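You operate a simulated robot arm through the tools that you are given. There is no shell and no other tool.

Carry out the task below with a simulated two-armed robot. There is one attempt and no reset: what you move stays moved.

TASK
Warm the green plate in the warm box to about 30 degrees.
Fine: shut the door before you switch on, and wait till the screen gets there.

Only the result counts: the job must be done as asked and must still hold three seconds after the hand-in. Knocking over, shifting, dropping, spilling or breaking anything else fails it.

THE ROBOT
Two 7-joint arms with fingered hands on one trunk, on a base that moves. Base frame: it is fixed to the floor where the robot stands at the start and does not move with it; the origin is under the middle of the robot, x ahead of it, y to its left, z up. Lengths are in cm, angles in degrees, forces in N, time in s.
The left shoulder is at the start at [7, 14.2, 111.4], the right one opposite. With the tool pointing down near the work surface each hand reaches from about 42 to 80 cm from the robot's upright axis, wherever it stands, measured 20 degrees to its own side. Places, roughly: blue plate, green plate, yellow plate [50, 350, 75]; degree dial [0, 280, 120]; inside of the warm box [-10, 290, 90]; warm box door [10, 280, 100]; warm box switch [0, 280, 120]. Payload 3.6 kg a hand.
The TCP of each hand is the grasp point between the finger pads, 2.5 cm short of the fingertips. In the tool frame z runs along the fingers and y along their closing line. The gripper opens to 8.8 cm; its body begins 2.9 cm behind the TCP. The gripper is a hand of 5 fingers: y runs from the thumb to the fingers, the wrist lies at [-1.3, -9.7, -16.2] in the tool frame, and closing takes about 1.5 s.
Orientation is that of the tool frame in the base frame, as a unit quaternion [x, y, z, w]. With the fingers straight down and the wrist toward the robot, the tool's x, y and z point along [0, 1, 0], [1, 0, 0] and [0, 0, -1] of the base frame.

THE INTERFACE
- The arms move only by the tool send_rows. It takes "left_rows", "right_rows" or both (then of equal length, played together; a hand with none holds still); each is a list of rows, each a list of 7 numbers: the shift along the tool's x, y, z in cm, then the turn, a rotation vector about the tool's x, y, z in degrees, then the finger opening in cm, from 0 to 8.8. In form: [[x, y, z, rx, ry, rz, gripper], ...]. A call has 1 to 20 rows; each row shifts and turns the commanded pose from where the row before left it, along the tool's axes as they then stand. Rows are played at 5 a second. More than 5 cm and 8.6 degrees between two rows, or a gripper value outside its range, and nothing of the call is played. Where a pose cannot be reached the arm comes as near as it can. A force on the tool above 50 N (or 10 N above the force at the start of the call, whichever is more), or a blocked arm, ends the call early, and 0.2 s more pass. Each finger travels about 7.2 cm/s and halts on what it meets, pressing with about 26 N; the grip force reading is that of the motor and also rises with nothing between the fingers. The clock runs only during rows and for 0.2 s after the last one: add rows that do not move to give the fingers time. It gives the time, the measured TCP pose, the force on the tool (base axes), the opening and the grip force at its end, in the units of the frame above (readings bear some noise), with the torque about the TCP (base axes, N m) and any sound that the robot's microphone picked up.
- Cameras (640 x 400 px; columns grow to the right, rows downward): "scene" is now at [14.08, -0.44, 135.24]; the picture's right is [-0.05, -1.00, 0.00], its down [-0.47, 0.02, -0.88] and it looks along [0.88, -0.04, -0.47] (base axes); focal length 256 px, centre (320, 200). "left" rides on the left gripper at [-5.9, -7.9, -10.5] in its tool frame; the picture's right is [-0.73, -0.32, 0.61], its down [0.62, -0.68, 0.38] and it looks along [0.29, 0.66, 0.70] (tool axes); focal length 234 px, centre (320, 200). "right" rides on the right gripper at [5.9, -7.9, -10.5] in its tool frame; the picture's right is [-0.73, 0.32, -0.61], its down [-0.62, -0.68, 0.38] and it looks along [-0.29, 0.66, 0.70] (tool axes); focal length 234 px, centre (320, 200). There is no depth. A picture from a camera that has moved, and an enlarged one, comes with that camera's place and axes in the base frame and with its lens.
- get_image(camera): a new picture of that camera. The clock stands still meanwhile.
- move_column(by): slides the trunk up (or, below 0, down) by that many cm; the arms and the scene camera ride with it, the base frame stays. It gives what a move gives, with no picture.
- drive_base(legs): drives the robot by 1 to 6 legs, each [ahead, left, turn to the left] in cm, cm and degrees, along the robot's own axes; the way and the turn of a leg run together, so that a leg with both is an arc; at most 150 cm and 180 degrees a leg. The arms and the cameras ride along, it lands a little off, and it stops where it bumps. It gives what a move gives.
- grasp_type(shape, hand): the hand has 5 fingers and takes this shape, open, in about a second: jaw (thumb against the fingers, like two jaws); tri (thumb and two fingers); tip (a fingertip pinch); poke (one finger out to press); point (the index stretched); flat (the hand flat); cup (the hand cupped); fist (a fist). The gripper value then closes the fingers along that shape, each until it touches; the sizes above hold for jaw. It gives what a move gives, with no picture.
- head_to(pan, tilt): turns the head with the scene camera to pan (to the left, within 86 degrees either way) and tilt (down, from -29 to 69), counted from straight ahead of the robot. It gives what a move gives.
- close_up(camera, box): a new picture of the part [left, top, right, bottom] of that camera's present view, enlarged. The clock stands still meanwhile.
- job_done(): hands the job in; it is judged then, once.

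Nothing tells you exact positions but the pictures and the camera data. Unless the task says otherwise, let go and move clear before handing in.

The tools are called after "Emit:" as name(argument=value, ...) on one line, values as JSON. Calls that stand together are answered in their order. send_rows: Moves the arms, as the interface text tells. Its arguments: {"type":"object","properties":{"left_rows":{"type":"array"},"right_rows":{"type":"array"}},"required":[]} The other tools are called the same way: move_column (by) moves the trunk up or down; grasp_type (shape, hand) gives the hand a shape; drive_base (legs) drives the base; head_to (pan, tilt) turns the head that bears the scene camera; get_image (camera) takes a picture; close_up (camera, box) takes an enlarged picture of a part of a camera's view; job_done () hands the job in.

At the start:

```text
time: 0.0
left_tcp_pos: [52.81, 23.24, 122.96]
left_orientation: [0.708, 0.706, 0.0, 0.0]
left_contact_force: [0.0, 0.2, 0.3]
left_wrist_torque: [0.01, 0.0, 0.01]
left_finger_gap: 8.76
left_grip_force: 0.1
left_shape: jaw
right_tcp_pos: [52.79, -26.05, 123.91]
right_orientation: [0.708, 0.707, 0.0, -0.001]
right_contact_force: [-0.8, 0.0, -0.8]
right_wrist_torque: [-0.01, -0.02, -0.02]
right_finger_gap: 8.78
right_grip_force: 0.1
right_shape: jaw
trunk travel left (down, up): [-65.0, 29.0]
robot x, y, heading: [-0.38, 0.02, 0.1]
head pan, tilt (commanded): [-2.7, 28.0]
```

scene: 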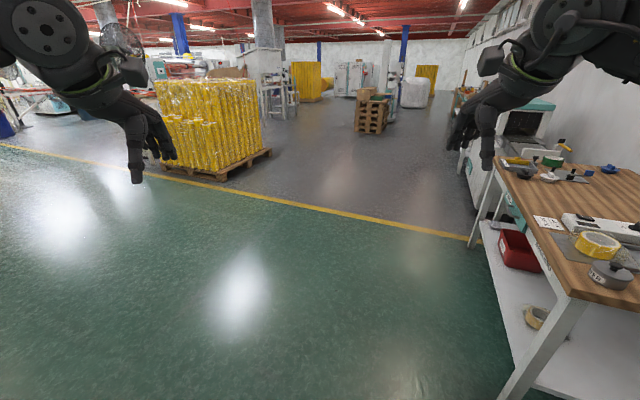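
right: 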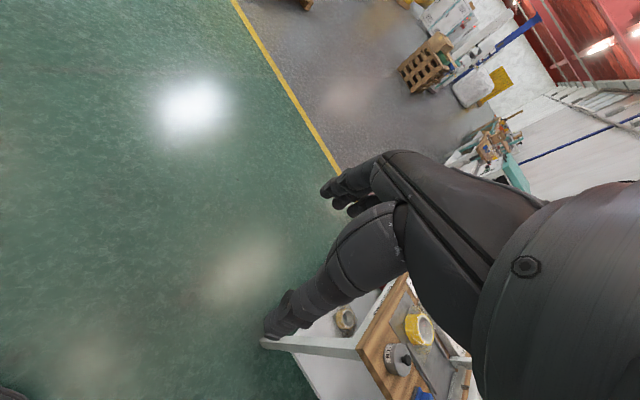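
left: 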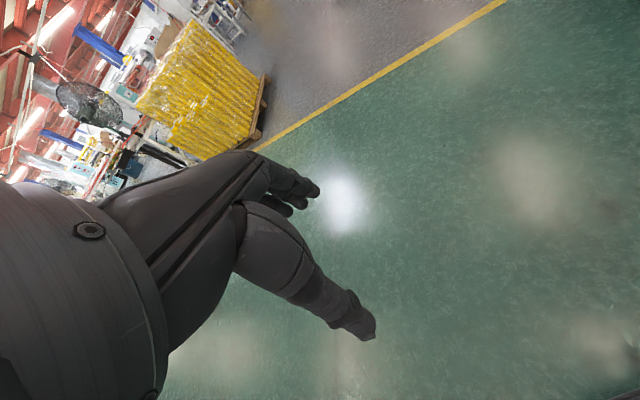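

I see a workshop floor with a bench on the right; the plates and warm box should be about 3 m to my left. I'll turn the head left to look at them first.

Emit:
head_to(pan=80, tilt=15)

Emit:
get_image(camera="scene")

```text
time: 1.6
left_tcp_pos: [52.81, 23.22, 122.95]
left_orientation: [0.707, 0.707, 0.001, -0.001]
left_contact_force: [0.5, 0.2, -0.8]
left_wrist_torque: [0.01, -0.01, 0.02]
left_finger_gap: 8.77
left_grip_force: 0.1
left_shape: jaw
right_tcp_pos: [52.84, -26.0, 123.92]
right_orientation: [0.707, 0.708, 0.0, 0.001]
right_contact_force: [0.1, -0.7, 0.6]
right_wrist_torque: [0.01, 0.01, 0.02]
right_finger_gap: 8.76
right_grip_force: 0.1
right_shape: jaw
trunk travel left (down, up): [-65.0, 29.0]
robot x, y, heading: [-0.02, 0.23, -0.0]
head pan, tilt (commanded): [80.0, 15.0]
```

```text
taken
camera scene: at [6.6, 9.19, 137.35], right [0.98, -0.17, 0.0], down [-0.05, -0.26, -0.97], along [0.17, 0.95, -0.26], focal length 256 px, centre (320, 200)
```

scene: 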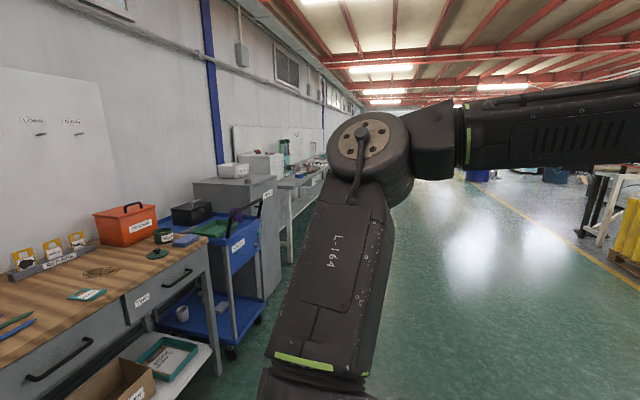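

The bench line runs along the left and the warm box seems to be farther down the aisle. I'll move out into the aisle and turn left to get a clear view.

Emit:
drive_base(legs=[[70, 0, 0], [0, 0, 90]])

Emit:
head_to(pan=10, tilt=15)

Emit:
get_image(camera="scene")

```text
time: 9.2
left_tcp_pos: [45.91, 52.52, 123.02]
left_orientation: [-0.009, 1.0, 0.0, 0.0]
left_contact_force: [-0.2, -0.6, -0.2]
left_wrist_torque: [-0.04, 0.01, -0.02]
left_finger_gap: 8.76
left_grip_force: 0.0
left_shape: jaw
right_tcp_pos: [95.15, 53.45, 124.01]
right_orientation: [-0.008, 1.0, 0.0, 0.0]
right_contact_force: [-0.1, 0.2, -0.3]
right_wrist_torque: [0.0, 0.0, -0.04]
right_finger_gap: 8.77
right_grip_force: 0.1
right_shape: jaw
trunk travel left (down, up): [-65.0, 29.0]
robot x, y, heading: [70.31, 0.37, 90.4]
head pan, tilt (commanded): [80.0, 15.0]
```

```text
time: 10.7
left_tcp_pos: [45.87, 52.52, 122.95]
left_orientation: [-0.009, 1.0, 0.0, 0.0]
left_contact_force: [-0.5, -0.9, 0.7]
left_wrist_torque: [0.01, -0.04, -0.01]
left_finger_gap: 8.74
left_grip_force: 0.0
left_shape: jaw
right_tcp_pos: [95.14, 53.36, 123.93]
right_orientation: [-0.009, 1.0, -0.001, 0.0]
right_contact_force: [0.4, -0.9, 0.6]
right_wrist_torque: [-0.03, -0.01, -0.04]
right_finger_gap: 8.75
right_grip_force: 0.1
right_shape: jaw
trunk travel left (down, up): [-65.0, 29.0]
robot x, y, heading: [70.35, 0.15, 90.8]
head pan, tilt (commanded): [10.0, 15.0]
```

```text
taken
camera scene: at [68.08, 14.35, 137.35], right [0.98, 0.19, 0.0], down [0.05, -0.25, -0.97], along [-0.18, 0.95, -0.26], focal length 256 px, centre (320, 200)
```

scene: 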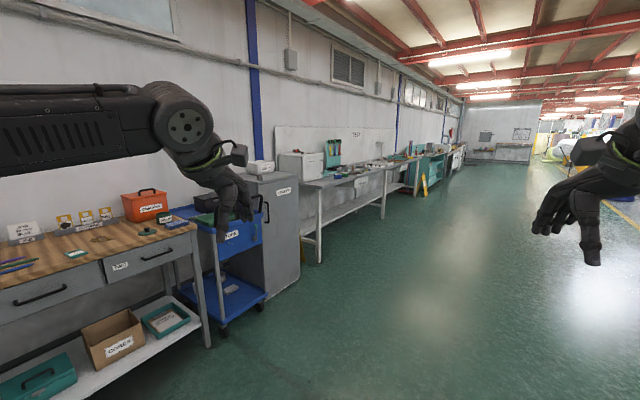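

The warm box appears to be the white box on the grey-shelved bench beyond the cabinet. I'll take a close-up there.

Emit:
close_up(camera="scene", box=[240, 110, 440, 270])

```text
2.50 times, centred on (340, 190) of scene
camera zoom: at [68.08, 14.35, 137.35], right [0.98, 0.19, 0.0], down [0.05, -0.25, -0.97], along [-0.18, 0.95, -0.26], focal length 641 px, centre (270, 225)
```

zoom: 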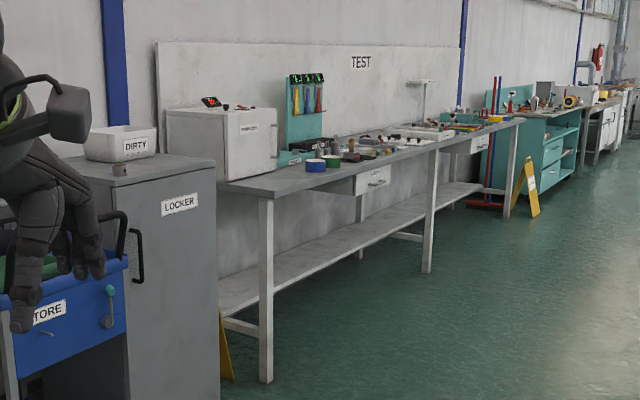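

The bench line runs roughly 30° off the y axis, and the warm box is the white cabinet with the red display on the left end of the grey bench. I'll drive down the aisle and then face the bench.

Emit:
drive_base(legs=[[120, -20, 0], [95, 0, 0], [0, 0, 59]])

Emit:
head_to(pan=0, tilt=25)

Emit:
get_image(camera="scene")

```text
time: 24.1
left_tcp_pos: [27.98, 223.14, 123.03]
left_orientation: [-0.502, 0.865, 0.0, 0.0]
left_contact_force: [0.3, 0.2, 0.1]
left_wrist_torque: [0.01, 0.01, -0.04]
left_finger_gap: 8.77
left_grip_force: 0.0
left_shape: jaw
right_tcp_pos: [52.65, 266.01, 124.0]
right_orientation: [-0.501, 0.865, 0.0, -0.001]
right_contact_force: [-0.1, -0.1, 0.3]
right_wrist_torque: [-0.02, 0.0, 0.0]
right_finger_gap: 8.76
right_grip_force: 0.1
right_shape: jaw
trunk travel left (down, up): [-65.0, 29.0]
robot x, y, heading: [85.37, 217.14, 150.5]
head pan, tilt (commanded): [10.0, 15.0]
```

```text
time: 24.8
left_tcp_pos: [28.01, 223.15, 122.88]
left_orientation: [-0.503, 0.864, 0.001, 0.0]
left_contact_force: [0.0, -0.7, -0.3]
left_wrist_torque: [0.0, 0.04, 0.01]
left_finger_gap: 8.78
left_grip_force: 0.1
left_shape: jaw
right_tcp_pos: [52.51, 265.95, 123.92]
right_orientation: [-0.501, 0.865, 0.0, 0.0]
right_contact_force: [0.5, 0.4, 0.2]
right_wrist_torque: [0.0, 0.01, 0.0]
right_finger_gap: 8.77
right_grip_force: 0.0
right_shape: jaw
trunk travel left (down, up): [-65.0, 29.0]
robot x, y, heading: [85.33, 217.24, 150.3]
head pan, tilt (commanded): [0.0, 25.0]
```

```text
taken
camera scene: at [73.08, 224.18, 135.73], right [0.5, 0.87, 0.0], down [0.37, -0.21, -0.91], along [-0.79, 0.45, -0.42], focal length 256 px, centre (320, 200)
```

scene: 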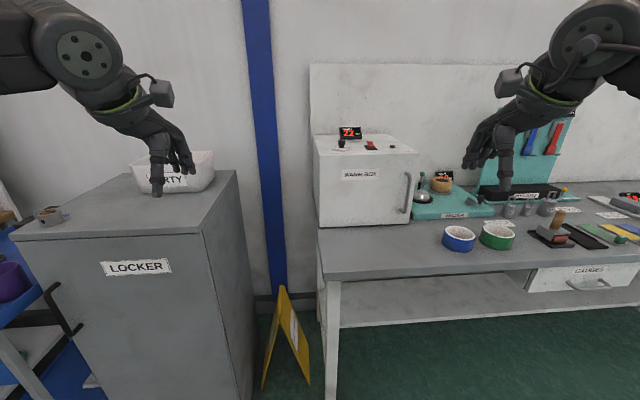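

The warm box, with display, knob and red switch on top and a handle on the door's right side, is in clear view, and blue and green dishes are on the bench. I'll zoom in on the details.

Emit:
close_up(camera="scene", box=[300, 110, 460, 240])

Emit:
close_up(camera="scene", box=[320, 115, 410, 175])

Emit:
close_up(camera="scene", box=[410, 160, 640, 300])

```text
3.08 times, centred on (380, 175) of scene
camera zoom: at [73.08, 224.18, 135.73], right [0.5, 0.87, 0.0], down [0.37, -0.21, -0.91], along [-0.79, 0.45, -0.42], focal length 788 px, centre (135, 277)
```

zoom: 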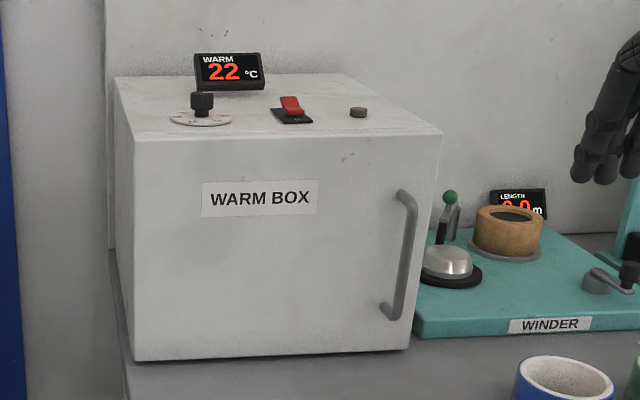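

```text
6.67 times, centred on (365, 145) of scene
camera zoom: at [73.08, 224.18, 135.73], right [0.5, 0.87, 0.0], down [0.37, -0.21, -0.91], along [-0.79, 0.45, -0.42], focal length 1708 px, centre (20, 567)
```

zoom: 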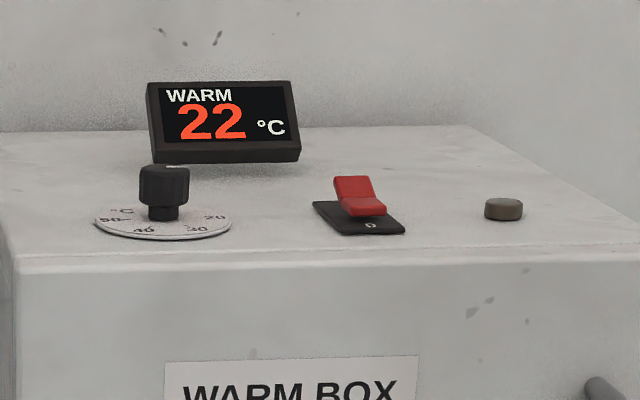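

```text
2.78 times, centred on (525, 230) of scene
camera zoom: at [73.08, 224.18, 135.73], right [0.5, 0.87, 0.0], down [0.37, -0.21, -0.91], along [-0.79, 0.45, -0.42], focal length 713 px, centre (-250, 116)
```

zoom: 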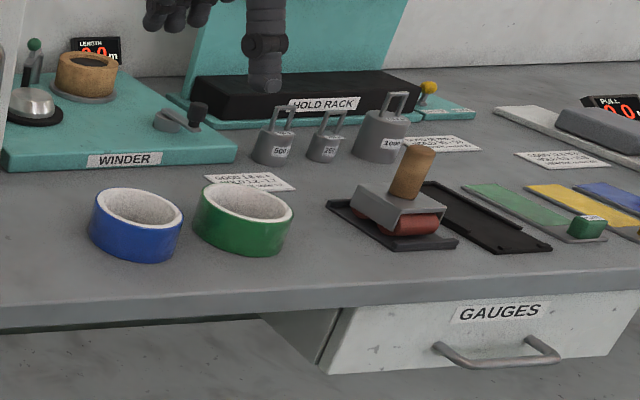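

The rings are just tape; the three flat strips at the right (green, yellow, blue) look like the plates. I'll square up to the bench and slide right to look at them closely.

Emit:
drive_base(legs=[[0, 0, 4.7], [0, -110, 0]])

Emit:
head_to(pan=0, tilt=35)

Emit:
get_image(camera="scene")

```text
time: 30.9
left_tcp_pos: [74.92, 318.68, 123.01]
left_orientation: [-0.533, 0.846, 0.001, 0.0]
left_contact_force: [-0.7, 0.3, 0.2]
left_wrist_torque: [0.04, -0.02, 0.0]
left_finger_gap: 8.78
left_grip_force: 0.1
left_shape: jaw
right_tcp_pos: [96.26, 363.21, 123.89]
right_orientation: [-0.533, 0.846, 0.0, 0.0]
right_contact_force: [-0.5, -0.2, 0.6]
right_wrist_torque: [-0.02, 0.02, -0.02]
right_finger_gap: 8.76
right_grip_force: 0.0
right_shape: jaw
trunk travel left (down, up): [-65.0, 29.0]
robot x, y, heading: [132.76, 317.27, 154.6]
head pan, tilt (commanded): [0.0, 25.0]
```

```text
time: 31.6
left_tcp_pos: [75.02, 318.75, 122.96]
left_orientation: [-0.534, 0.845, 0.0, 0.0]
left_contact_force: [0.0, -1.2, -0.4]
left_wrist_torque: [0.02, 0.02, -0.03]
left_finger_gap: 8.78
left_grip_force: 0.1
left_shape: jaw
right_tcp_pos: [96.29, 363.36, 123.95]
right_orientation: [-0.534, 0.846, 0.0, -0.001]
right_contact_force: [0.0, 0.1, -0.2]
right_wrist_torque: [-0.01, 0.0, -0.01]
right_finger_gap: 8.78
right_grip_force: 0.0
right_shape: jaw
trunk travel left (down, up): [-65.0, 29.0]
robot x, y, heading: [132.88, 316.72, 154.3]
head pan, tilt (commanded): [0.0, 35.0]
```

```text
taken
camera scene: at [120.19, 322.94, 134.15], right [0.43, 0.9, 0.0], down [0.52, -0.25, -0.82], along [-0.74, 0.35, -0.57], focal length 256 px, centre (320, 200)
```

scene: 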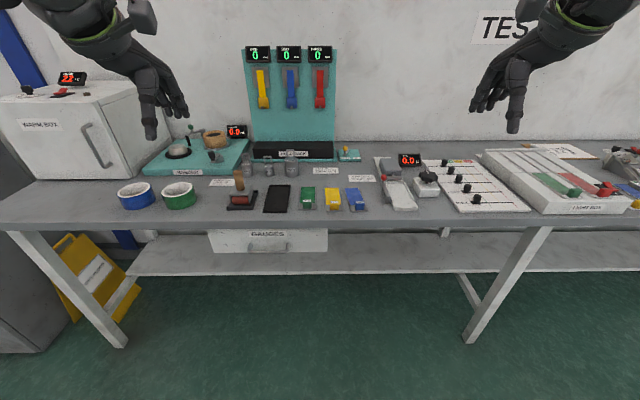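

Emit:
close_up(camera="scene", box=[215, 150, 385, 256])

Emit:
close_up(camera="scene", box=[0, 60, 200, 185])

```text
3.76 times, centred on (300, 203) of scene
camera zoom: at [120.19, 322.94, 134.15], right [0.43, 0.9, 0.0], down [0.52, -0.25, -0.82], along [-0.74, 0.35, -0.57], focal length 965 px, centre (395, 189)
```

zoom: 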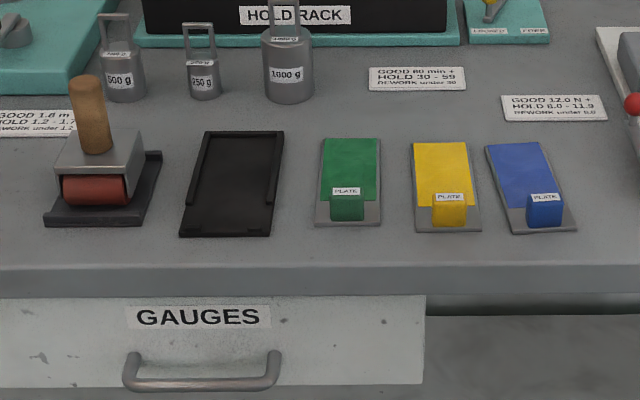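

```text
3.20 times, centred on (100, 122) of scene
camera zoom: at [120.19, 322.94, 134.15], right [0.43, 0.9, 0.0], down [0.52, -0.25, -0.82], along [-0.74, 0.35, -0.57], focal length 820 px, centre (1024, 448)
```

zoom: 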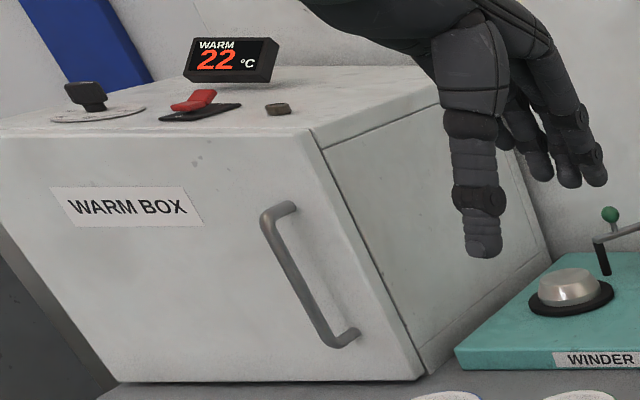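

The three plates are the small coloured ones, each with a grip block; the green one is near [60, 347, 87], and the box front spans about [0, 266] to [15, 298], with its handle near [18.6, 290, 101]. Before going to the box, I'll turn the left hand so its fingers point ahead for the vertical handle.

Emit:
send_rows(left_rows=[[0, 0, 0, -4.62, -4.62, -4.62, 8.8], [0, 0, 0, -4.62, -4.62, -4.62, 8.8], [0, 0, 0, -4.62, -4.62, -4.62, 8.8], [0, 0, 0, -4.62, -4.62, -4.62, 8.8], [0, 0, 0, -4.62, -4.62, -4.62, 8.8], [0, 0, 0, -4.62, -4.62, -4.62, 8.8], [0, 0, 0, -4.62, -4.62, -4.62, 8.8], [0, 0, 0, -4.62, -4.62, -4.62, 8.8], [0, 0, 0, -4.62, -4.62, -4.62, 8.8], [0, 0, 0, -4.62, -4.62, -4.62, 8.8], [0, 0, 0, -4.62, -4.62, -4.62, 8.8], [0, 0, 0, -4.62, -4.62, -4.62, 8.8], [0, 0, 0, -4.62, -4.62, -4.62, 8.8], [0, 0, 0, -4.62, -4.62, -4.62, 8.8], [0, 0, 0, -4.62, -4.62, -4.62, 8.8]])

Emit:
get_image(camera="scene")

```text
time: 34.8
left_tcp_pos: [63.3, 310.11, 131.65]
left_orientation: [0.691, -0.159, -0.688, -0.158]
left_contact_force: [-0.2, -0.1, -0.5]
left_wrist_torque: [-0.01, 0.03, -0.03]
left_finger_gap: 8.79
left_grip_force: 0.1
left_shape: jaw
left hand out of reach, approached as far as the arm can: row 12, 13, 14, 15
right_tcp_pos: [96.21, 363.26, 123.91]
right_orientation: [-0.533, 0.846, 0.0, 0.001]
right_contact_force: [0.0, -0.2, -0.1]
right_wrist_torque: [0.03, -0.03, 0.02]
right_finger_gap: 8.75
right_grip_force: 0.1
right_shape: jaw
trunk travel left (down, up): [-65.0, 29.0]
robot x, y, heading: [132.16, 317.39, 154.5]
head pan, tilt (commanded): [0.0, 35.0]
```

```text
taken
camera scene: at [120.03, 322.9, 134.13], right [0.43, 0.9, 0.0], down [0.52, -0.25, -0.82], along [-0.74, 0.35, -0.57], focal length 256 px, centre (320, 200)
```

scene: 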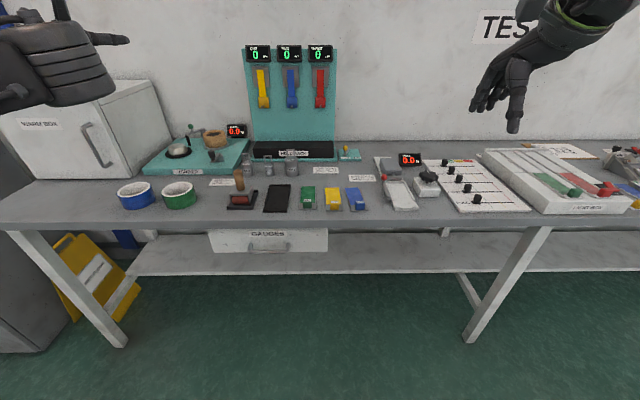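

The left hand now points ahead, though it can't be folded this close to the body. I'll drive to about 90 cm in front of the box so the whole handle arc stays within the left arm's reach.

Emit:
drive_base(legs=[[7, 0, 0.6], [0, 68, 0]])

Emit:
head_to(pan=0, tilt=22)

Emit:
get_image(camera="scene")

Emit:
get_image(camera="left")

```text
time: 39.2
left_tcp_pos: [28.87, 251.0, 131.81]
left_orientation: [0.692, -0.156, -0.688, -0.153]
left_contact_force: [-0.1, 0.3, 0.3]
left_wrist_torque: [0.03, 0.0, -0.02]
left_finger_gap: 8.79
left_grip_force: 0.2
left_shape: jaw
right_tcp_pos: [61.06, 304.46, 123.88]
right_orientation: [-0.539, 0.842, 0.0, 0.0]
right_contact_force: [-0.7, -0.8, 0.7]
right_wrist_torque: [0.0, -0.01, 0.02]
right_finger_gap: 8.77
right_grip_force: 0.1
right_shape: jaw
trunk travel left (down, up): [-65.0, 29.0]
robot x, y, heading: [98.12, 258.91, 155.1]
head pan, tilt (commanded): [0.0, 35.0]
```

```text
time: 39.9
left_tcp_pos: [28.84, 250.93, 131.76]
left_orientation: [0.692, -0.156, -0.688, -0.154]
left_contact_force: [-0.2, 0.6, -0.1]
left_wrist_torque: [0.03, -0.04, -0.01]
left_finger_gap: 8.79
left_grip_force: 0.0
left_shape: jaw
right_tcp_pos: [60.85, 304.36, 124.0]
right_orientation: [-0.539, 0.842, 0.0, 0.0]
right_contact_force: [0.4, -0.7, 0.0]
right_wrist_torque: [-0.01, 0.03, 0.0]
right_finger_gap: 8.76
right_grip_force: 0.1
right_shape: jaw
trunk travel left (down, up): [-65.0, 29.0]
robot x, y, heading: [98.27, 258.8, 155.3]
head pan, tilt (commanded): [0.0, 22.0]
```

```text
taken
camera scene: at [84.94, 264.65, 136.2], right [0.42, 0.91, 0.0], down [0.34, -0.16, -0.93], along [-0.84, 0.39, -0.38], focal length 256 px, centre (320, 200)
```

scene: 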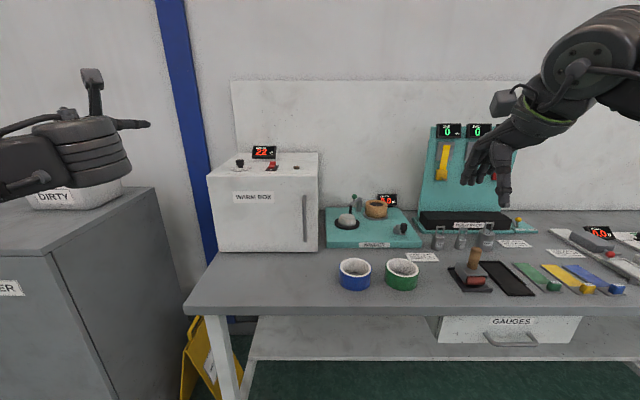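

```text
taken
camera left: at [41.69, 253.71, 137.68], right [-0.41, 0.55, 0.72], down [-0.05, 0.78, -0.63], along [-0.91, -0.3, -0.29], focal length 234 px, centre (320, 200)
```

left: 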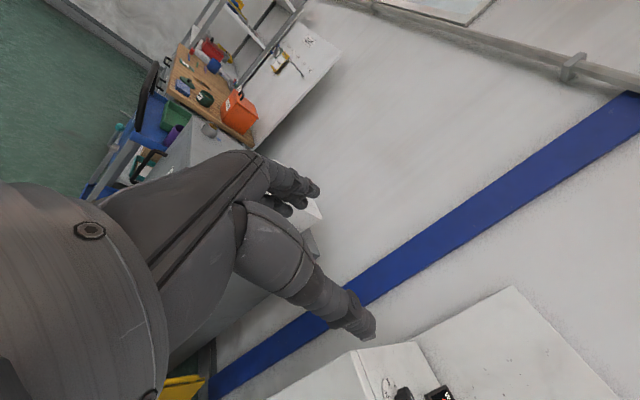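

The box is straight ahead. I'll zoom in on the handle and on the controls on top.

Emit:
close_up(camera="scene", box=[200, 135, 340, 260])

Emit:
close_up(camera="scene", box=[225, 138, 315, 180])

```text
3.20 times, centred on (270, 198) of scene
camera zoom: at [84.94, 264.65, 136.2], right [0.42, 0.91, 0.0], down [0.34, -0.16, -0.93], along [-0.84, 0.39, -0.38], focal length 820 px, centre (480, 208)
```

zoom: 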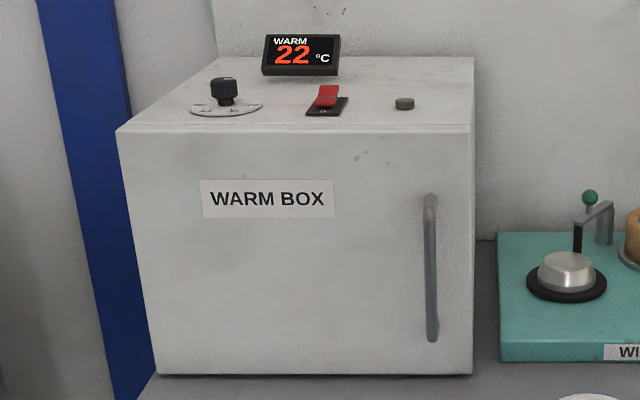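

```text
7.11 times, centred on (270, 159) of scene
camera zoom: at [84.94, 264.65, 136.2], right [0.42, 0.91, 0.0], down [0.34, -0.16, -0.93], along [-0.84, 0.39, -0.38], focal length 1822 px, centre (676, 492)
```

zoom: 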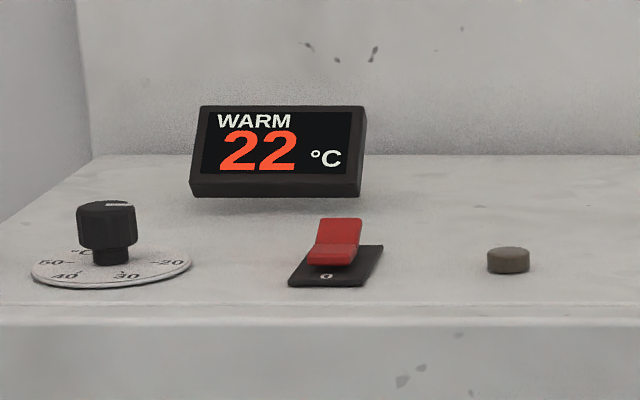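

The dial's white mark points at about 20 and the switch is off; the handle bar works out at about [19, 289.8, 101.5]. I'll bring the left hand ahead and toward the handle in stages.

Emit:
send_rows(left_rows=[[2, 0, 3, 0, 0, 0, 8.8], [2, 0, 3, 0, 0, 0, 8.8], [2, 0, 3, 0, 0, 0, 8.8], [2, 0, 3, 0, 0, 0, 8.8], [2, 0, 2, 0, 0, 0, 8.8]])

```text
time: 41.1
left_tcp_pos: [16.51, 256.01, 125.7]
left_orientation: [0.695, -0.157, -0.685, -0.153]
left_contact_force: [0.5, 0.1, 0.5]
left_wrist_torque: [-0.02, 0.02, 0.03]
left_finger_gap: 8.79
left_grip_force: 0.0
left_shape: jaw
left hand out of reach, approached as far as the arm can: row 4, 5
right_tcp_pos: [60.83, 304.46, 123.95]
right_orientation: [-0.539, 0.842, 0.0, 0.001]
right_contact_force: [-0.2, 0.2, -0.1]
right_wrist_torque: [0.01, 0.02, -0.03]
right_finger_gap: 8.79
right_grip_force: 0.1
right_shape: jaw
trunk travel left (down, up): [-65.0, 29.0]
robot x, y, heading: [97.86, 258.84, 155.2]
head pan, tilt (commanded): [0.0, 22.0]
```

The arm hit a reach limit while far out to the left; I'll move in toward the center and down, where it should be more comfortable.

Emit:
send_rows(left_rows=[[2, -3, 0, 0, 0, 0, 8.8], [2, -3, 0, 0, 0, 0, 8.8], [2, -3, 0, 0, 0, 0, 8.8], [2, -3, 0, 0, 0, 0, 8.8], [2, -3, 0, 0, 0, 0, 8.8]])

Emit:
get_image(camera="scene")

```text
time: 42.3
left_tcp_pos: [22.36, 264.06, 127.35]
left_orientation: [0.692, -0.158, -0.687, -0.154]
left_contact_force: [-0.4, -0.1, -0.7]
left_wrist_torque: [-0.01, 0.01, 0.04]
left_finger_gap: 8.79
left_grip_force: 0.1
left_shape: jaw
left hand out of reach, approached as far as the arm can: row 1, 2, 3, 4, 5
right_tcp_pos: [60.87, 304.51, 123.92]
right_orientation: [-0.539, 0.842, 0.0, 0.0]
right_contact_force: [0.6, 0.3, 0.1]
right_wrist_torque: [0.03, 0.04, 0.03]
right_finger_gap: 8.74
right_grip_force: 0.0
right_shape: jaw
trunk travel left (down, up): [-65.0, 29.0]
robot x, y, heading: [98.2, 258.78, 155.3]
head pan, tilt (commanded): [0.0, 22.0]
```

```text
taken
camera scene: at [84.92, 264.62, 136.21], right [0.42, 0.91, 0.0], down [0.34, -0.16, -0.93], along [-0.84, 0.39, -0.37], focal length 256 px, centre (320, 200)
```

scene: 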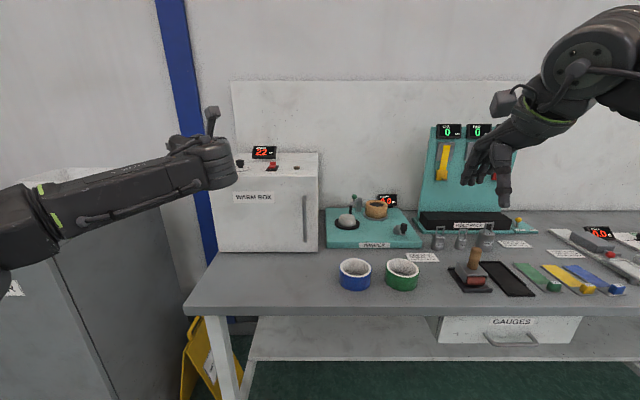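

The palm-right, fingers-ahead pose strains the wrist. Instead I'll rotate the left hand so the fingers point to the right and hook behind the handle bar from its left side.

Emit:
send_rows(left_rows=[[0, 0, 0, 8.2, 0, 0, 8.8], [0, 0, 0, 8.2, 0, 0, 8.8], [0, 0, 0, 8.2, 0, 0, 8.8], [0, 0, 0, 8.2, 0, 0, 8.8], [0, 0, 0, 8.2, 0, 0, 8.8], [0, 0, 0, 8.2, 0, 0, 8.8], [0, 0, 0, 8.2, 0, 0, 8.8], [0, 0, 0, 8.2, 0, 0, 8.8], [0, 0, 0, 8.2, 0, 0, 8.8], [0, 0, 0, 8.2, 0, 0, 8.8], [0, 0, 0, 8, 0, 0, 8.8]])

Emit:
get_image(camera="scene")

```text
time: 44.7
left_tcp_pos: [25.59, 263.51, 125.19]
left_orientation: [-0.38, 0.597, 0.377, 0.597]
left_contact_force: [-0.2, -0.5, 0.5]
left_wrist_torque: [-0.02, -0.04, 0.02]
left_finger_gap: 8.74
left_grip_force: 0.1
left_shape: jaw
left hand out of reach, approached as far as the arm can: row 10, 11
right_tcp_pos: [60.89, 304.4, 123.95]
right_orientation: [-0.54, 0.842, 0.0, 0.0]
right_contact_force: [0.1, -0.8, -0.4]
right_wrist_torque: [-0.04, 0.0, 0.0]
right_finger_gap: 8.77
right_grip_force: 0.1
right_shape: jaw
trunk travel left (down, up): [-65.0, 29.0]
robot x, y, heading: [98.2, 259.19, 155.0]
head pan, tilt (commanded): [0.0, 22.0]
```

```text
taken
camera scene: at [84.93, 264.66, 136.21], right [0.42, 0.91, 0.0], down [0.34, -0.16, -0.93], along [-0.84, 0.39, -0.37], focal length 256 px, centre (320, 200)
```

scene: 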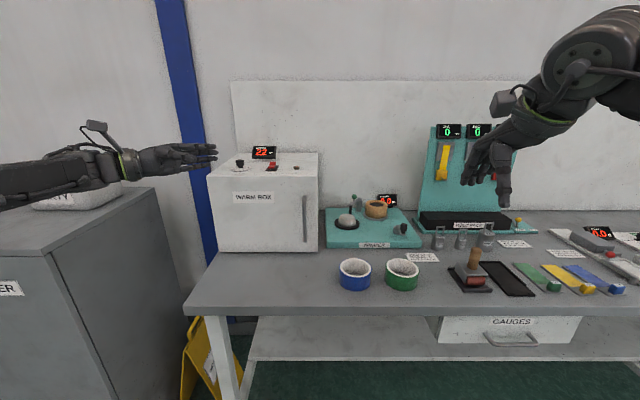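

The left hand now points right with the palm toward me. I'll lower it to see whether it can reach handle height.

Emit:
send_rows(left_rows=[[3, 0, 0, 0, 0, 0, 8.8], [3, 0, 0, 0, 0, 0, 8.8], [3, 0, 0, 0, 0, 0, 8.8], [3, 0, 0, 0, 0, 0, 8.8], [3, 0, 0, 0, 0, 0, 8.8]])

```text
time: 45.9
left_tcp_pos: [25.49, 263.42, 110.36]
left_orientation: [-0.381, 0.597, 0.377, 0.597]
left_contact_force: [0.5, -0.1, -0.3]
left_wrist_torque: [-0.01, 0.0, 0.02]
left_finger_gap: 8.8
left_grip_force: 0.1
left_shape: jaw
right_tcp_pos: [60.85, 304.39, 123.88]
right_orientation: [-0.54, 0.842, -0.001, 0.0]
right_contact_force: [0.2, -0.8, -1.0]
right_wrist_torque: [-0.06, -0.02, 0.02]
right_finger_gap: 8.78
right_grip_force: 0.1
right_shape: jaw
trunk travel left (down, up): [-65.0, 29.0]
robot x, y, heading: [98.21, 258.76, 155.0]
head pan, tilt (commanded): [0.0, 22.0]
```

The arm moves freely in this pose. I'll lower it to handle height, pull it back a little, then drive 10 cm closer.

Emit:
send_rows(left_rows=[[3, -2, 0, 0, 0, 0, 8.8], [3, -2, 0, 0, 0, 0, 8.8], [2.9, -2, 0, 0, 0, 0, 8.8]])

Emit:
drive_base(legs=[[10, 0, 0]])

Emit:
get_image(camera="left")

Emit:
get_image(camera="scene")

```text
time: 46.7
left_tcp_pos: [31.12, 260.81, 101.4]
left_orientation: [-0.38, 0.597, 0.377, 0.598]
left_contact_force: [-0.6, 0.5, -0.6]
left_wrist_torque: [0.04, 0.01, 0.0]
left_finger_gap: 8.8
left_grip_force: 0.0
left_shape: jaw
right_tcp_pos: [60.91, 304.52, 123.92]
right_orientation: [-0.539, 0.842, 0.0, 0.0]
right_contact_force: [0.3, 0.7, -0.6]
right_wrist_torque: [-0.01, 0.02, 0.02]
right_finger_gap: 8.79
right_grip_force: 0.1
right_shape: jaw
trunk travel left (down, up): [-65.0, 29.0]
robot x, y, heading: [98.12, 258.78, 155.3]
head pan, tilt (commanded): [0.0, 22.0]
```

```text
time: 47.9
left_tcp_pos: [21.99, 264.94, 101.4]
left_orientation: [-0.381, 0.597, 0.377, 0.597]
left_contact_force: [-0.5, 0.3, -0.1]
left_wrist_torque: [0.0, 0.0, -0.01]
left_finger_gap: 8.81
left_grip_force: 0.1
left_shape: jaw
right_tcp_pos: [51.89, 308.4, 124.03]
right_orientation: [-0.539, 0.842, 0.001, 0.0]
right_contact_force: [0.8, 0.8, 0.9]
right_wrist_torque: [0.0, 0.03, -0.01]
right_finger_gap: 8.77
right_grip_force: 0.0
right_shape: jaw
trunk travel left (down, up): [-65.0, 29.0]
robot x, y, heading: [88.92, 262.94, 155.3]
head pan, tilt (commanded): [0.0, 22.0]
```

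```text
taken
camera left: at [24.7, 252.07, 107.42], right [0.55, 0.41, 0.73], down [0.78, 0.05, -0.62], along [-0.3, 0.91, -0.29], focal length 234 px, centre (320, 200)
```

left: 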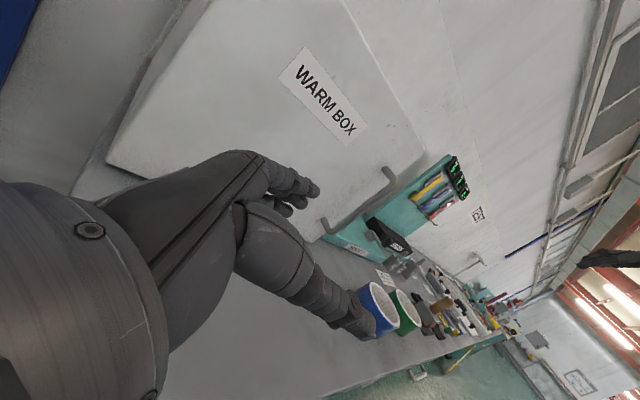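

```text
taken
camera scene: at [75.96, 268.81, 136.21], right [0.42, 0.91, 0.0], down [0.34, -0.16, -0.93], along [-0.84, 0.39, -0.37], focal length 256 px, centre (320, 200)
```

scene: 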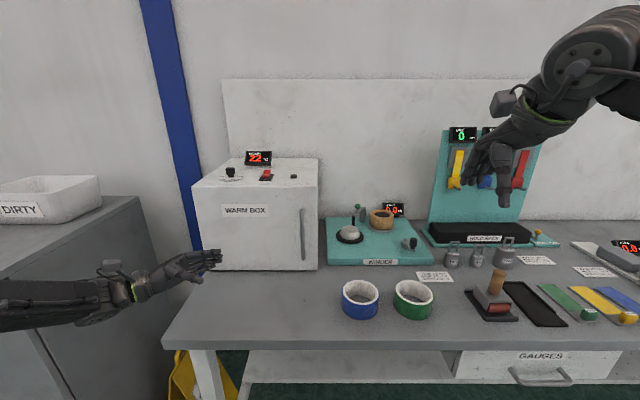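

The wrist camera sees the handle well. A close-up will show the gap behind the bar.

Emit:
close_up(camera="left", box=[230, 140, 430, 265])

```text
3.20 times, centred on (330, 202) of left
camera zoom: at [24.7, 252.07, 107.42], right [0.55, 0.41, 0.73], down [0.78, 0.05, -0.62], along [-0.3, 0.91, -0.29], focal length 749 px, centre (288, 192)
```

zoom: 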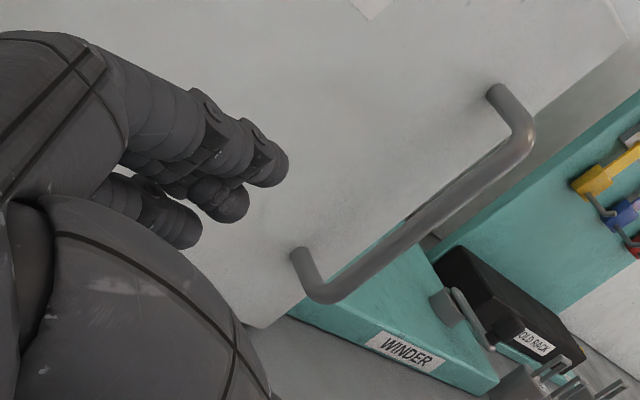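

The bar stands about 3 cm off the door, and the fingers look about 1.2 cm thick, so they should fit behind it. I'll narrow the grip, move closer, and look again.

Emit:
send_rows(left_rows=[[0.3, 2, 2, 0, 0, 0, 4], [0.3, 2, 2, 0, 0, 0, 4], [0.4, 2, 2, 0, 0, 0, 4], [0.4, 2, 2, 0, 0, 0, 4], [0, 0, 0, 0, 0, 0, 4], [0, 0, 0, 0, 0, 0, 4]])

Emit:
get_image(camera="left")

Emit:
close_up(camera="left", box=[230, 140, 430, 265])

Emit:
close_up(camera="scene", box=[140, 180, 340, 305])

```text
time: 49.3
left_tcp_pos: [22.08, 273.46, 103.4]
left_orientation: [-0.382, 0.598, 0.377, 0.596]
left_contact_force: [-0.6, 0.0, -0.1]
left_wrist_torque: [0.01, 0.01, 0.0]
left_finger_gap: 4.07
left_grip_force: 0.0
left_shape: jaw
left hand out of reach, approached as far as the arm can: row 2, 3, 4
right_tcp_pos: [51.85, 308.59, 124.06]
right_orientation: [-0.54, 0.841, 0.0, 0.001]
right_contact_force: [-1.0, 0.0, -1.0]
right_wrist_torque: [-0.02, 0.03, -0.05]
right_finger_gap: 8.77
right_grip_force: 0.0
right_shape: jaw
trunk travel left (down, up): [-65.0, 29.0]
robot x, y, heading: [89.05, 262.99, 155.3]
head pan, tilt (commanded): [0.0, 22.0]
```

```text
taken
camera left: at [24.73, 260.76, 109.31], right [0.55, 0.42, 0.73], down [0.78, 0.05, -0.62], along [-0.3, 0.91, -0.3], focal length 234 px, centre (320, 200)
```

left: 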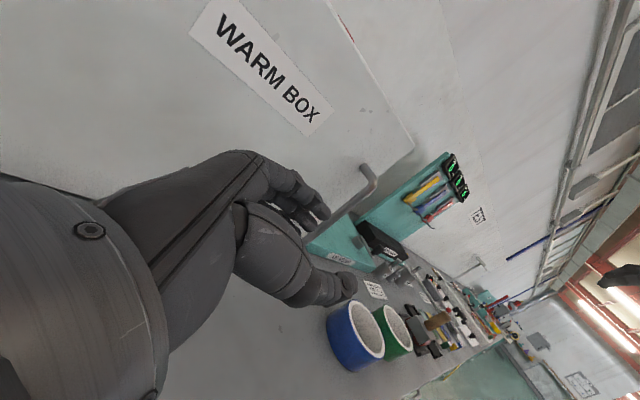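

```text
3.20 times, centred on (330, 202) of left
camera zoom: at [24.73, 260.76, 109.31], right [0.55, 0.42, 0.73], down [0.78, 0.05, -0.62], along [-0.3, 0.91, -0.3], focal length 749 px, centre (288, 192)
```

zoom: 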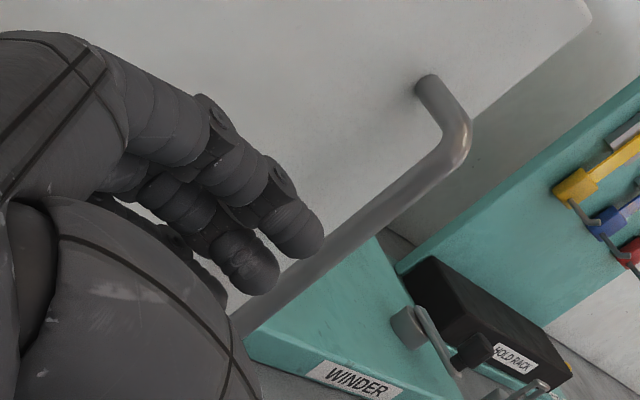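

```text
3.20 times, centred on (240, 242) of scene
camera zoom: at [75.95, 268.84, 136.21], right [0.42, 0.91, 0.0], down [0.34, -0.16, -0.93], along [-0.84, 0.39, -0.37], focal length 820 px, centre (576, 64)
```

zoom: 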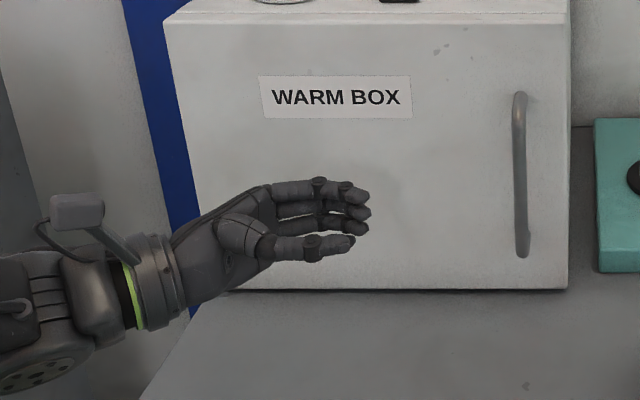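

The arm is limited going further ahead with the fingers fully sideways. I'll turn the hand back about 40° (fingers pointing ahead-right) and test the reach.

Emit:
send_rows(left_rows=[[0, -0.5, 0, -8, 0, 0, 4], [0, -0.5, 0, -8, 0, 0, 4], [0, 0, 0, -8, 0, 0, 4], [0, 0, 0, -8, 0, 0, 4], [0, 0, 0, -8, 0, 0, 4]])

Emit:
send_rows(left_rows=[[0.5, 1, 1, 0, 0, 0, 4], [0.5, 1, 1, 0, 0, 0, 4], [0.5, 1, 1, 0, 0, 0, 4], [0.5, 1, 1, 0, 0, 0, 4], [0.5, 0, 0, 0, 0, 0, 4]])

Emit:
get_image(camera="scene")

```text
time: 50.5
left_tcp_pos: [23.16, 273.22, 103.37]
left_orientation: [0.562, -0.432, -0.558, -0.431]
left_contact_force: [-0.2, 0.0, -0.7]
left_wrist_torque: [0.04, 0.01, 0.0]
left_finger_gap: 4.02
left_grip_force: 0.1
left_shape: jaw
right_tcp_pos: [51.95, 308.59, 123.94]
right_orientation: [-0.541, 0.841, 0.0, 0.0]
right_contact_force: [-0.6, 0.1, 0.0]
right_wrist_torque: [0.01, 0.0, 0.03]
right_finger_gap: 8.76
right_grip_force: 0.1
right_shape: jaw
trunk travel left (down, up): [-65.0, 29.0]
robot x, y, heading: [89.25, 262.73, 155.4]
head pan, tilt (commanded): [0.0, 22.0]
```

```text
time: 51.7
left_tcp_pos: [18.82, 274.97, 101.82]
left_orientation: [0.562, -0.433, -0.558, -0.431]
left_contact_force: [-0.5, 0.0, 0.2]
left_wrist_torque: [0.01, 0.04, 0.02]
left_finger_gap: 4.05
left_grip_force: 0.1
left_shape: jaw
left hand out of reach, approached as far as the arm can: row 4, 5
right_tcp_pos: [51.88, 308.51, 124.04]
right_orientation: [-0.541, 0.841, 0.0, 0.001]
right_contact_force: [-0.2, 0.9, -0.3]
right_wrist_torque: [0.0, 0.01, -0.01]
right_finger_gap: 8.77
right_grip_force: 0.1
right_shape: jaw
trunk travel left (down, up): [-65.0, 29.0]
robot x, y, heading: [88.89, 262.92, 155.3]
head pan, tilt (commanded): [0.0, 22.0]
```

```text
taken
camera scene: at [75.95, 268.82, 136.21], right [0.42, 0.91, 0.0], down [0.34, -0.16, -0.93], along [-0.84, 0.39, -0.37], focal length 256 px, centre (320, 200)
```

scene: 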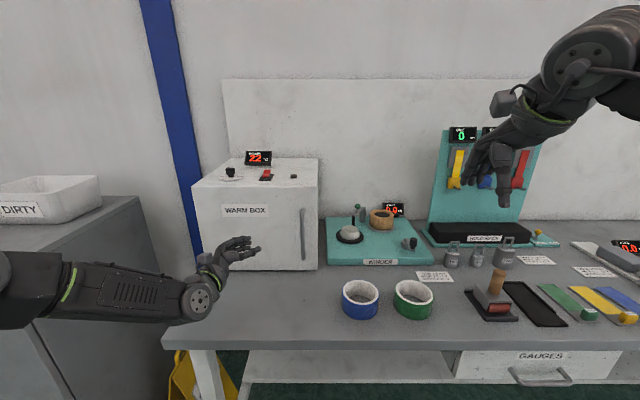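

The elbow seems awkward because the hand is at shoulder height. I'll pull the hand back a bit and raise the trunk so the hand works below the shoulder.

Emit:
send_rows(left_rows=[[0, -2, -2, 0, 0, 0, 4], [0, -2, -2, 0, 0, 0, 4]])

Emit:
move_column(by=22)

Emit:
send_rows(left_rows=[[3, 0, 0, 0, 0, 0, 4], [3, 0, 0, 0, 0, 0, 4], [3, 0, 0, 0, 0, 0, 4], [3, 0, 0, 0, 0, 0, 4], [3, 0, 0, 0, 0, 0, 4], [3, 0, 0, 0, 0, 0, 4], [3, 0, 0, 0, 0, 0, 4]])

Emit:
get_image(camera="scene")

```text
time: 52.3
left_tcp_pos: [23.75, 272.14, 101.91]
left_orientation: [0.56, -0.432, -0.559, -0.432]
left_contact_force: [0.7, 0.5, -0.2]
left_wrist_torque: [0.02, -0.02, -0.01]
left_finger_gap: 4.02
left_grip_force: 0.1
left_shape: jaw
right_tcp_pos: [51.9, 308.36, 124.01]
right_orientation: [-0.54, 0.842, 0.0, 0.0]
right_contact_force: [0.1, -1.2, -0.2]
right_wrist_torque: [-0.01, -0.01, 0.02]
right_finger_gap: 8.79
right_grip_force: 0.0
right_shape: jaw
trunk travel left (down, up): [-65.0, 29.0]
robot x, y, heading: [89.04, 263.07, 155.5]
head pan, tilt (commanded): [0.0, 22.0]
```

```text
time: 54.6
left_tcp_pos: [23.71, 272.18, 123.97]
left_orientation: [0.562, -0.432, -0.558, -0.43]
left_contact_force: [0.7, 0.0, 0.5]
left_wrist_torque: [0.02, -0.01, 0.02]
left_finger_gap: 4.05
left_grip_force: 0.0
left_shape: jaw
right_tcp_pos: [51.83, 308.51, 145.87]
right_orientation: [-0.54, 0.842, 0.0, 0.001]
right_contact_force: [-0.9, 0.1, -0.6]
right_wrist_torque: [-0.03, 0.01, 0.02]
right_finger_gap: 8.76
right_grip_force: 0.1
right_shape: jaw
trunk travel left (down, up): [-87.0, 7.0]
robot x, y, heading: [89.01, 262.64, 155.2]
head pan, tilt (commanded): [0.0, 22.0]
```

```text
time: 56.2
left_tcp_pos: [25.84, 267.17, 115.98]
left_orientation: [0.562, -0.433, -0.557, -0.431]
left_contact_force: [0.7, 0.3, -0.4]
left_wrist_torque: [0.01, -0.01, -0.04]
left_finger_gap: 4.05
left_grip_force: 0.0
left_shape: jaw
left hand out of reach, approached as far as the arm can: row 2, 3, 4, 5, 6, 7
right_tcp_pos: [51.91, 308.49, 145.97]
right_orientation: [-0.541, 0.841, 0.0, -0.001]
right_contact_force: [-0.7, -1.2, 0.2]
right_wrist_torque: [0.02, 0.0, -0.02]
right_finger_gap: 8.79
right_grip_force: 0.0
right_shape: jaw
trunk travel left (down, up): [-87.0, 7.0]
robot x, y, heading: [89.06, 262.35, 155.2]
head pan, tilt (commanded): [0.0, 22.0]
```

```text
taken
camera scene: at [75.94, 268.77, 158.21], right [0.42, 0.91, 0.0], down [0.34, -0.16, -0.93], along [-0.84, 0.39, -0.37], focal length 256 px, centre (320, 200)
```

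scene: 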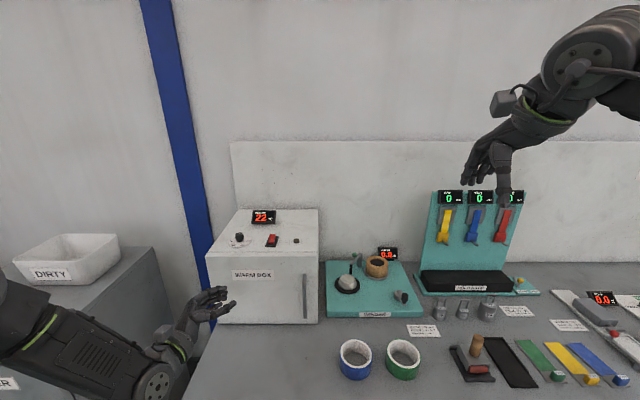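

Reaching lower fails because the wrist can't bend up enough; tilting the fingers downward by about 32° should relieve it. I'll try that here in free space.

Emit:
send_rows(left_rows=[[0, 0, 0, 0, 8, 0, 4], [0, 0, 0, 0, 8, 0, 4], [0, 0, 0, 0, 8, 0, 4], [0, 0, 0, 0, 8, 0, 4]])

Emit:
send_rows(left_rows=[[2.54, 0, 1.59, 0, 0, 0, 4], [2.54, 0, 1.59, 0, 0, 0, 4], [2.54, 0, 1.59, 0, 0, 0, 4], [2.54, 0, 1.59, 0, 0, 0, 4]])

```text
time: 57.2
left_tcp_pos: [25.8, 266.64, 115.84]
left_orientation: [0.692, -0.536, -0.381, -0.296]
left_contact_force: [0.5, -0.5, -0.3]
left_wrist_torque: [0.02, 0.0, -0.01]
left_finger_gap: 4.02
left_grip_force: 0.0
left_shape: jaw
left hand out of reach, approached as far as the arm can: row 4
right_tcp_pos: [51.9, 308.57, 145.85]
right_orientation: [-0.539, 0.842, 0.0, -0.001]
right_contact_force: [0.0, -0.5, 0.2]
right_wrist_torque: [0.02, 0.01, 0.01]
right_finger_gap: 8.75
right_grip_force: 0.1
right_shape: jaw
trunk travel left (down, up): [-87.0, 7.0]
robot x, y, heading: [88.88, 263.04, 155.3]
head pan, tilt (commanded): [0.0, 22.0]
```

```text
time: 58.2
left_tcp_pos: [26.34, 265.03, 107.13]
left_orientation: [0.694, -0.534, -0.382, -0.294]
left_contact_force: [0.2, 0.2, 1.4]
left_wrist_torque: [0.01, 0.02, 0.01]
left_finger_gap: 4.02
left_grip_force: 0.1
left_shape: jaw
left hand out of reach, approached as far as the arm can: row 3, 4
right_tcp_pos: [51.83, 308.55, 146.01]
right_orientation: [-0.54, 0.842, 0.0, 0.0]
right_contact_force: [0.4, 0.0, 0.2]
right_wrist_torque: [0.0, 0.04, 0.01]
right_finger_gap: 8.76
right_grip_force: 0.1
right_shape: jaw
trunk travel left (down, up): [-87.0, 7.0]
robot x, y, heading: [89.03, 262.69, 155.4]
head pan, tilt (commanded): [0.0, 22.0]
```

Tilting works. I'll raise the hand and test how far ahead it can go in this tilted pose.

Emit:
send_rows(left_rows=[[-2.72, 0, -1.7, 0, 0, 0, 4], [-2.72, 0, -1.7, 0, 0, 0, 4], [-2.72, 0, -1.7, 0, 0, 0, 4], [-2.72, 0, -1.7, 0, 0, 0, 4], [-2.72, 0, -1.7, 0, 0, 0, 4]])

Emit:
send_rows(left_rows=[[-0.68, 1.53, 1.09, 0, 0, 0, 4], [-0.68, 1.53, 1.09, 0, 0, 0, 4], [-0.68, 1.53, 1.09, 0, 0, 0, 4], [-0.68, 1.53, 1.09, 0, 0, 0, 4]])

```text
time: 59.4
left_tcp_pos: [26.23, 264.04, 122.97]
left_orientation: [0.691, -0.536, -0.382, -0.298]
left_contact_force: [0.8, 0.2, -1.2]
left_wrist_torque: [-0.03, 0.03, 0.03]
left_finger_gap: 4.03
left_grip_force: 0.0
left_shape: jaw
left hand out of reach, approached as far as the arm can: row 5
right_tcp_pos: [52.01, 308.39, 146.17]
right_orientation: [-0.54, 0.842, 0.0, -0.001]
right_contact_force: [0.7, -0.3, 0.2]
right_wrist_torque: [0.03, 0.0, 0.0]
right_finger_gap: 8.79
right_grip_force: 0.0
right_shape: jaw
trunk travel left (down, up): [-87.0, 7.0]
robot x, y, heading: [88.71, 262.92, 155.4]
head pan, tilt (commanded): [0.0, 22.0]
```

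```text
time: 60.4
left_tcp_pos: [18.42, 266.73, 122.5]
left_orientation: [0.691, -0.536, -0.382, -0.297]
left_contact_force: [0.2, -1.1, 0.8]
left_wrist_torque: [-0.02, 0.02, 0.02]
left_finger_gap: 4.02
left_grip_force: 0.1
left_shape: jaw
left hand out of reach, approached as far as the arm can: row 1, 3, 4
right_tcp_pos: [51.7, 308.7, 145.99]
right_orientation: [-0.54, 0.841, 0.0, 0.001]
right_contact_force: [-0.4, -1.3, 0.5]
right_wrist_torque: [0.01, 0.02, 0.0]
right_finger_gap: 8.77
right_grip_force: 0.2
right_shape: jaw
trunk travel left (down, up): [-87.0, 7.0]
robot x, y, heading: [89.13, 262.66, 155.4]
head pan, tilt (commanded): [0.0, 22.0]
```

I'll go back to the sideways-pointing pose, which reached well near shoulder height, and plan to bring the robot closer and the trunk lower instead.

Emit:
send_rows(left_rows=[[-1, -1, -1, 0, -8, 0, 4], [-1, -1, -1, 0, -8, 0, 4], [-1, -1, -1, 0, -8, 0, 4], [-1, -1, -1, 0, -8, 0, 4], [-1, 0, 0, 8, 0, 0, 4], [-1, 0, 0, 8, 0, 0, 4], [-1, 0, 0, 8, 0, 0, 4], [-1, 0, 0, 8, 0, 0, 4], [-1, 0, 0, 8, 0, 0, 4], [-1, 0, 0, 0, 0, 0, 4], [-1, 0, 0, 0, 0, 0, 4]])

```text
time: 62.8
left_tcp_pos: [22.97, 265.32, 134.57]
left_orientation: [-0.381, 0.597, 0.376, 0.597]
left_contact_force: [0.2, -0.1, 0.8]
left_wrist_torque: [0.02, -0.01, -0.01]
left_finger_gap: 4.04
left_grip_force: 0.1
left_shape: jaw
right_tcp_pos: [51.91, 308.56, 145.98]
right_orientation: [-0.54, 0.841, 0.0, 0.0]
right_contact_force: [0.1, -0.5, -0.6]
right_wrist_torque: [0.0, 0.01, 0.03]
right_finger_gap: 8.8
right_grip_force: 0.1
right_shape: jaw
trunk travel left (down, up): [-87.0, 7.0]
robot x, y, heading: [88.97, 262.82, 154.8]
head pan, tilt (commanded): [0.0, 22.0]
```

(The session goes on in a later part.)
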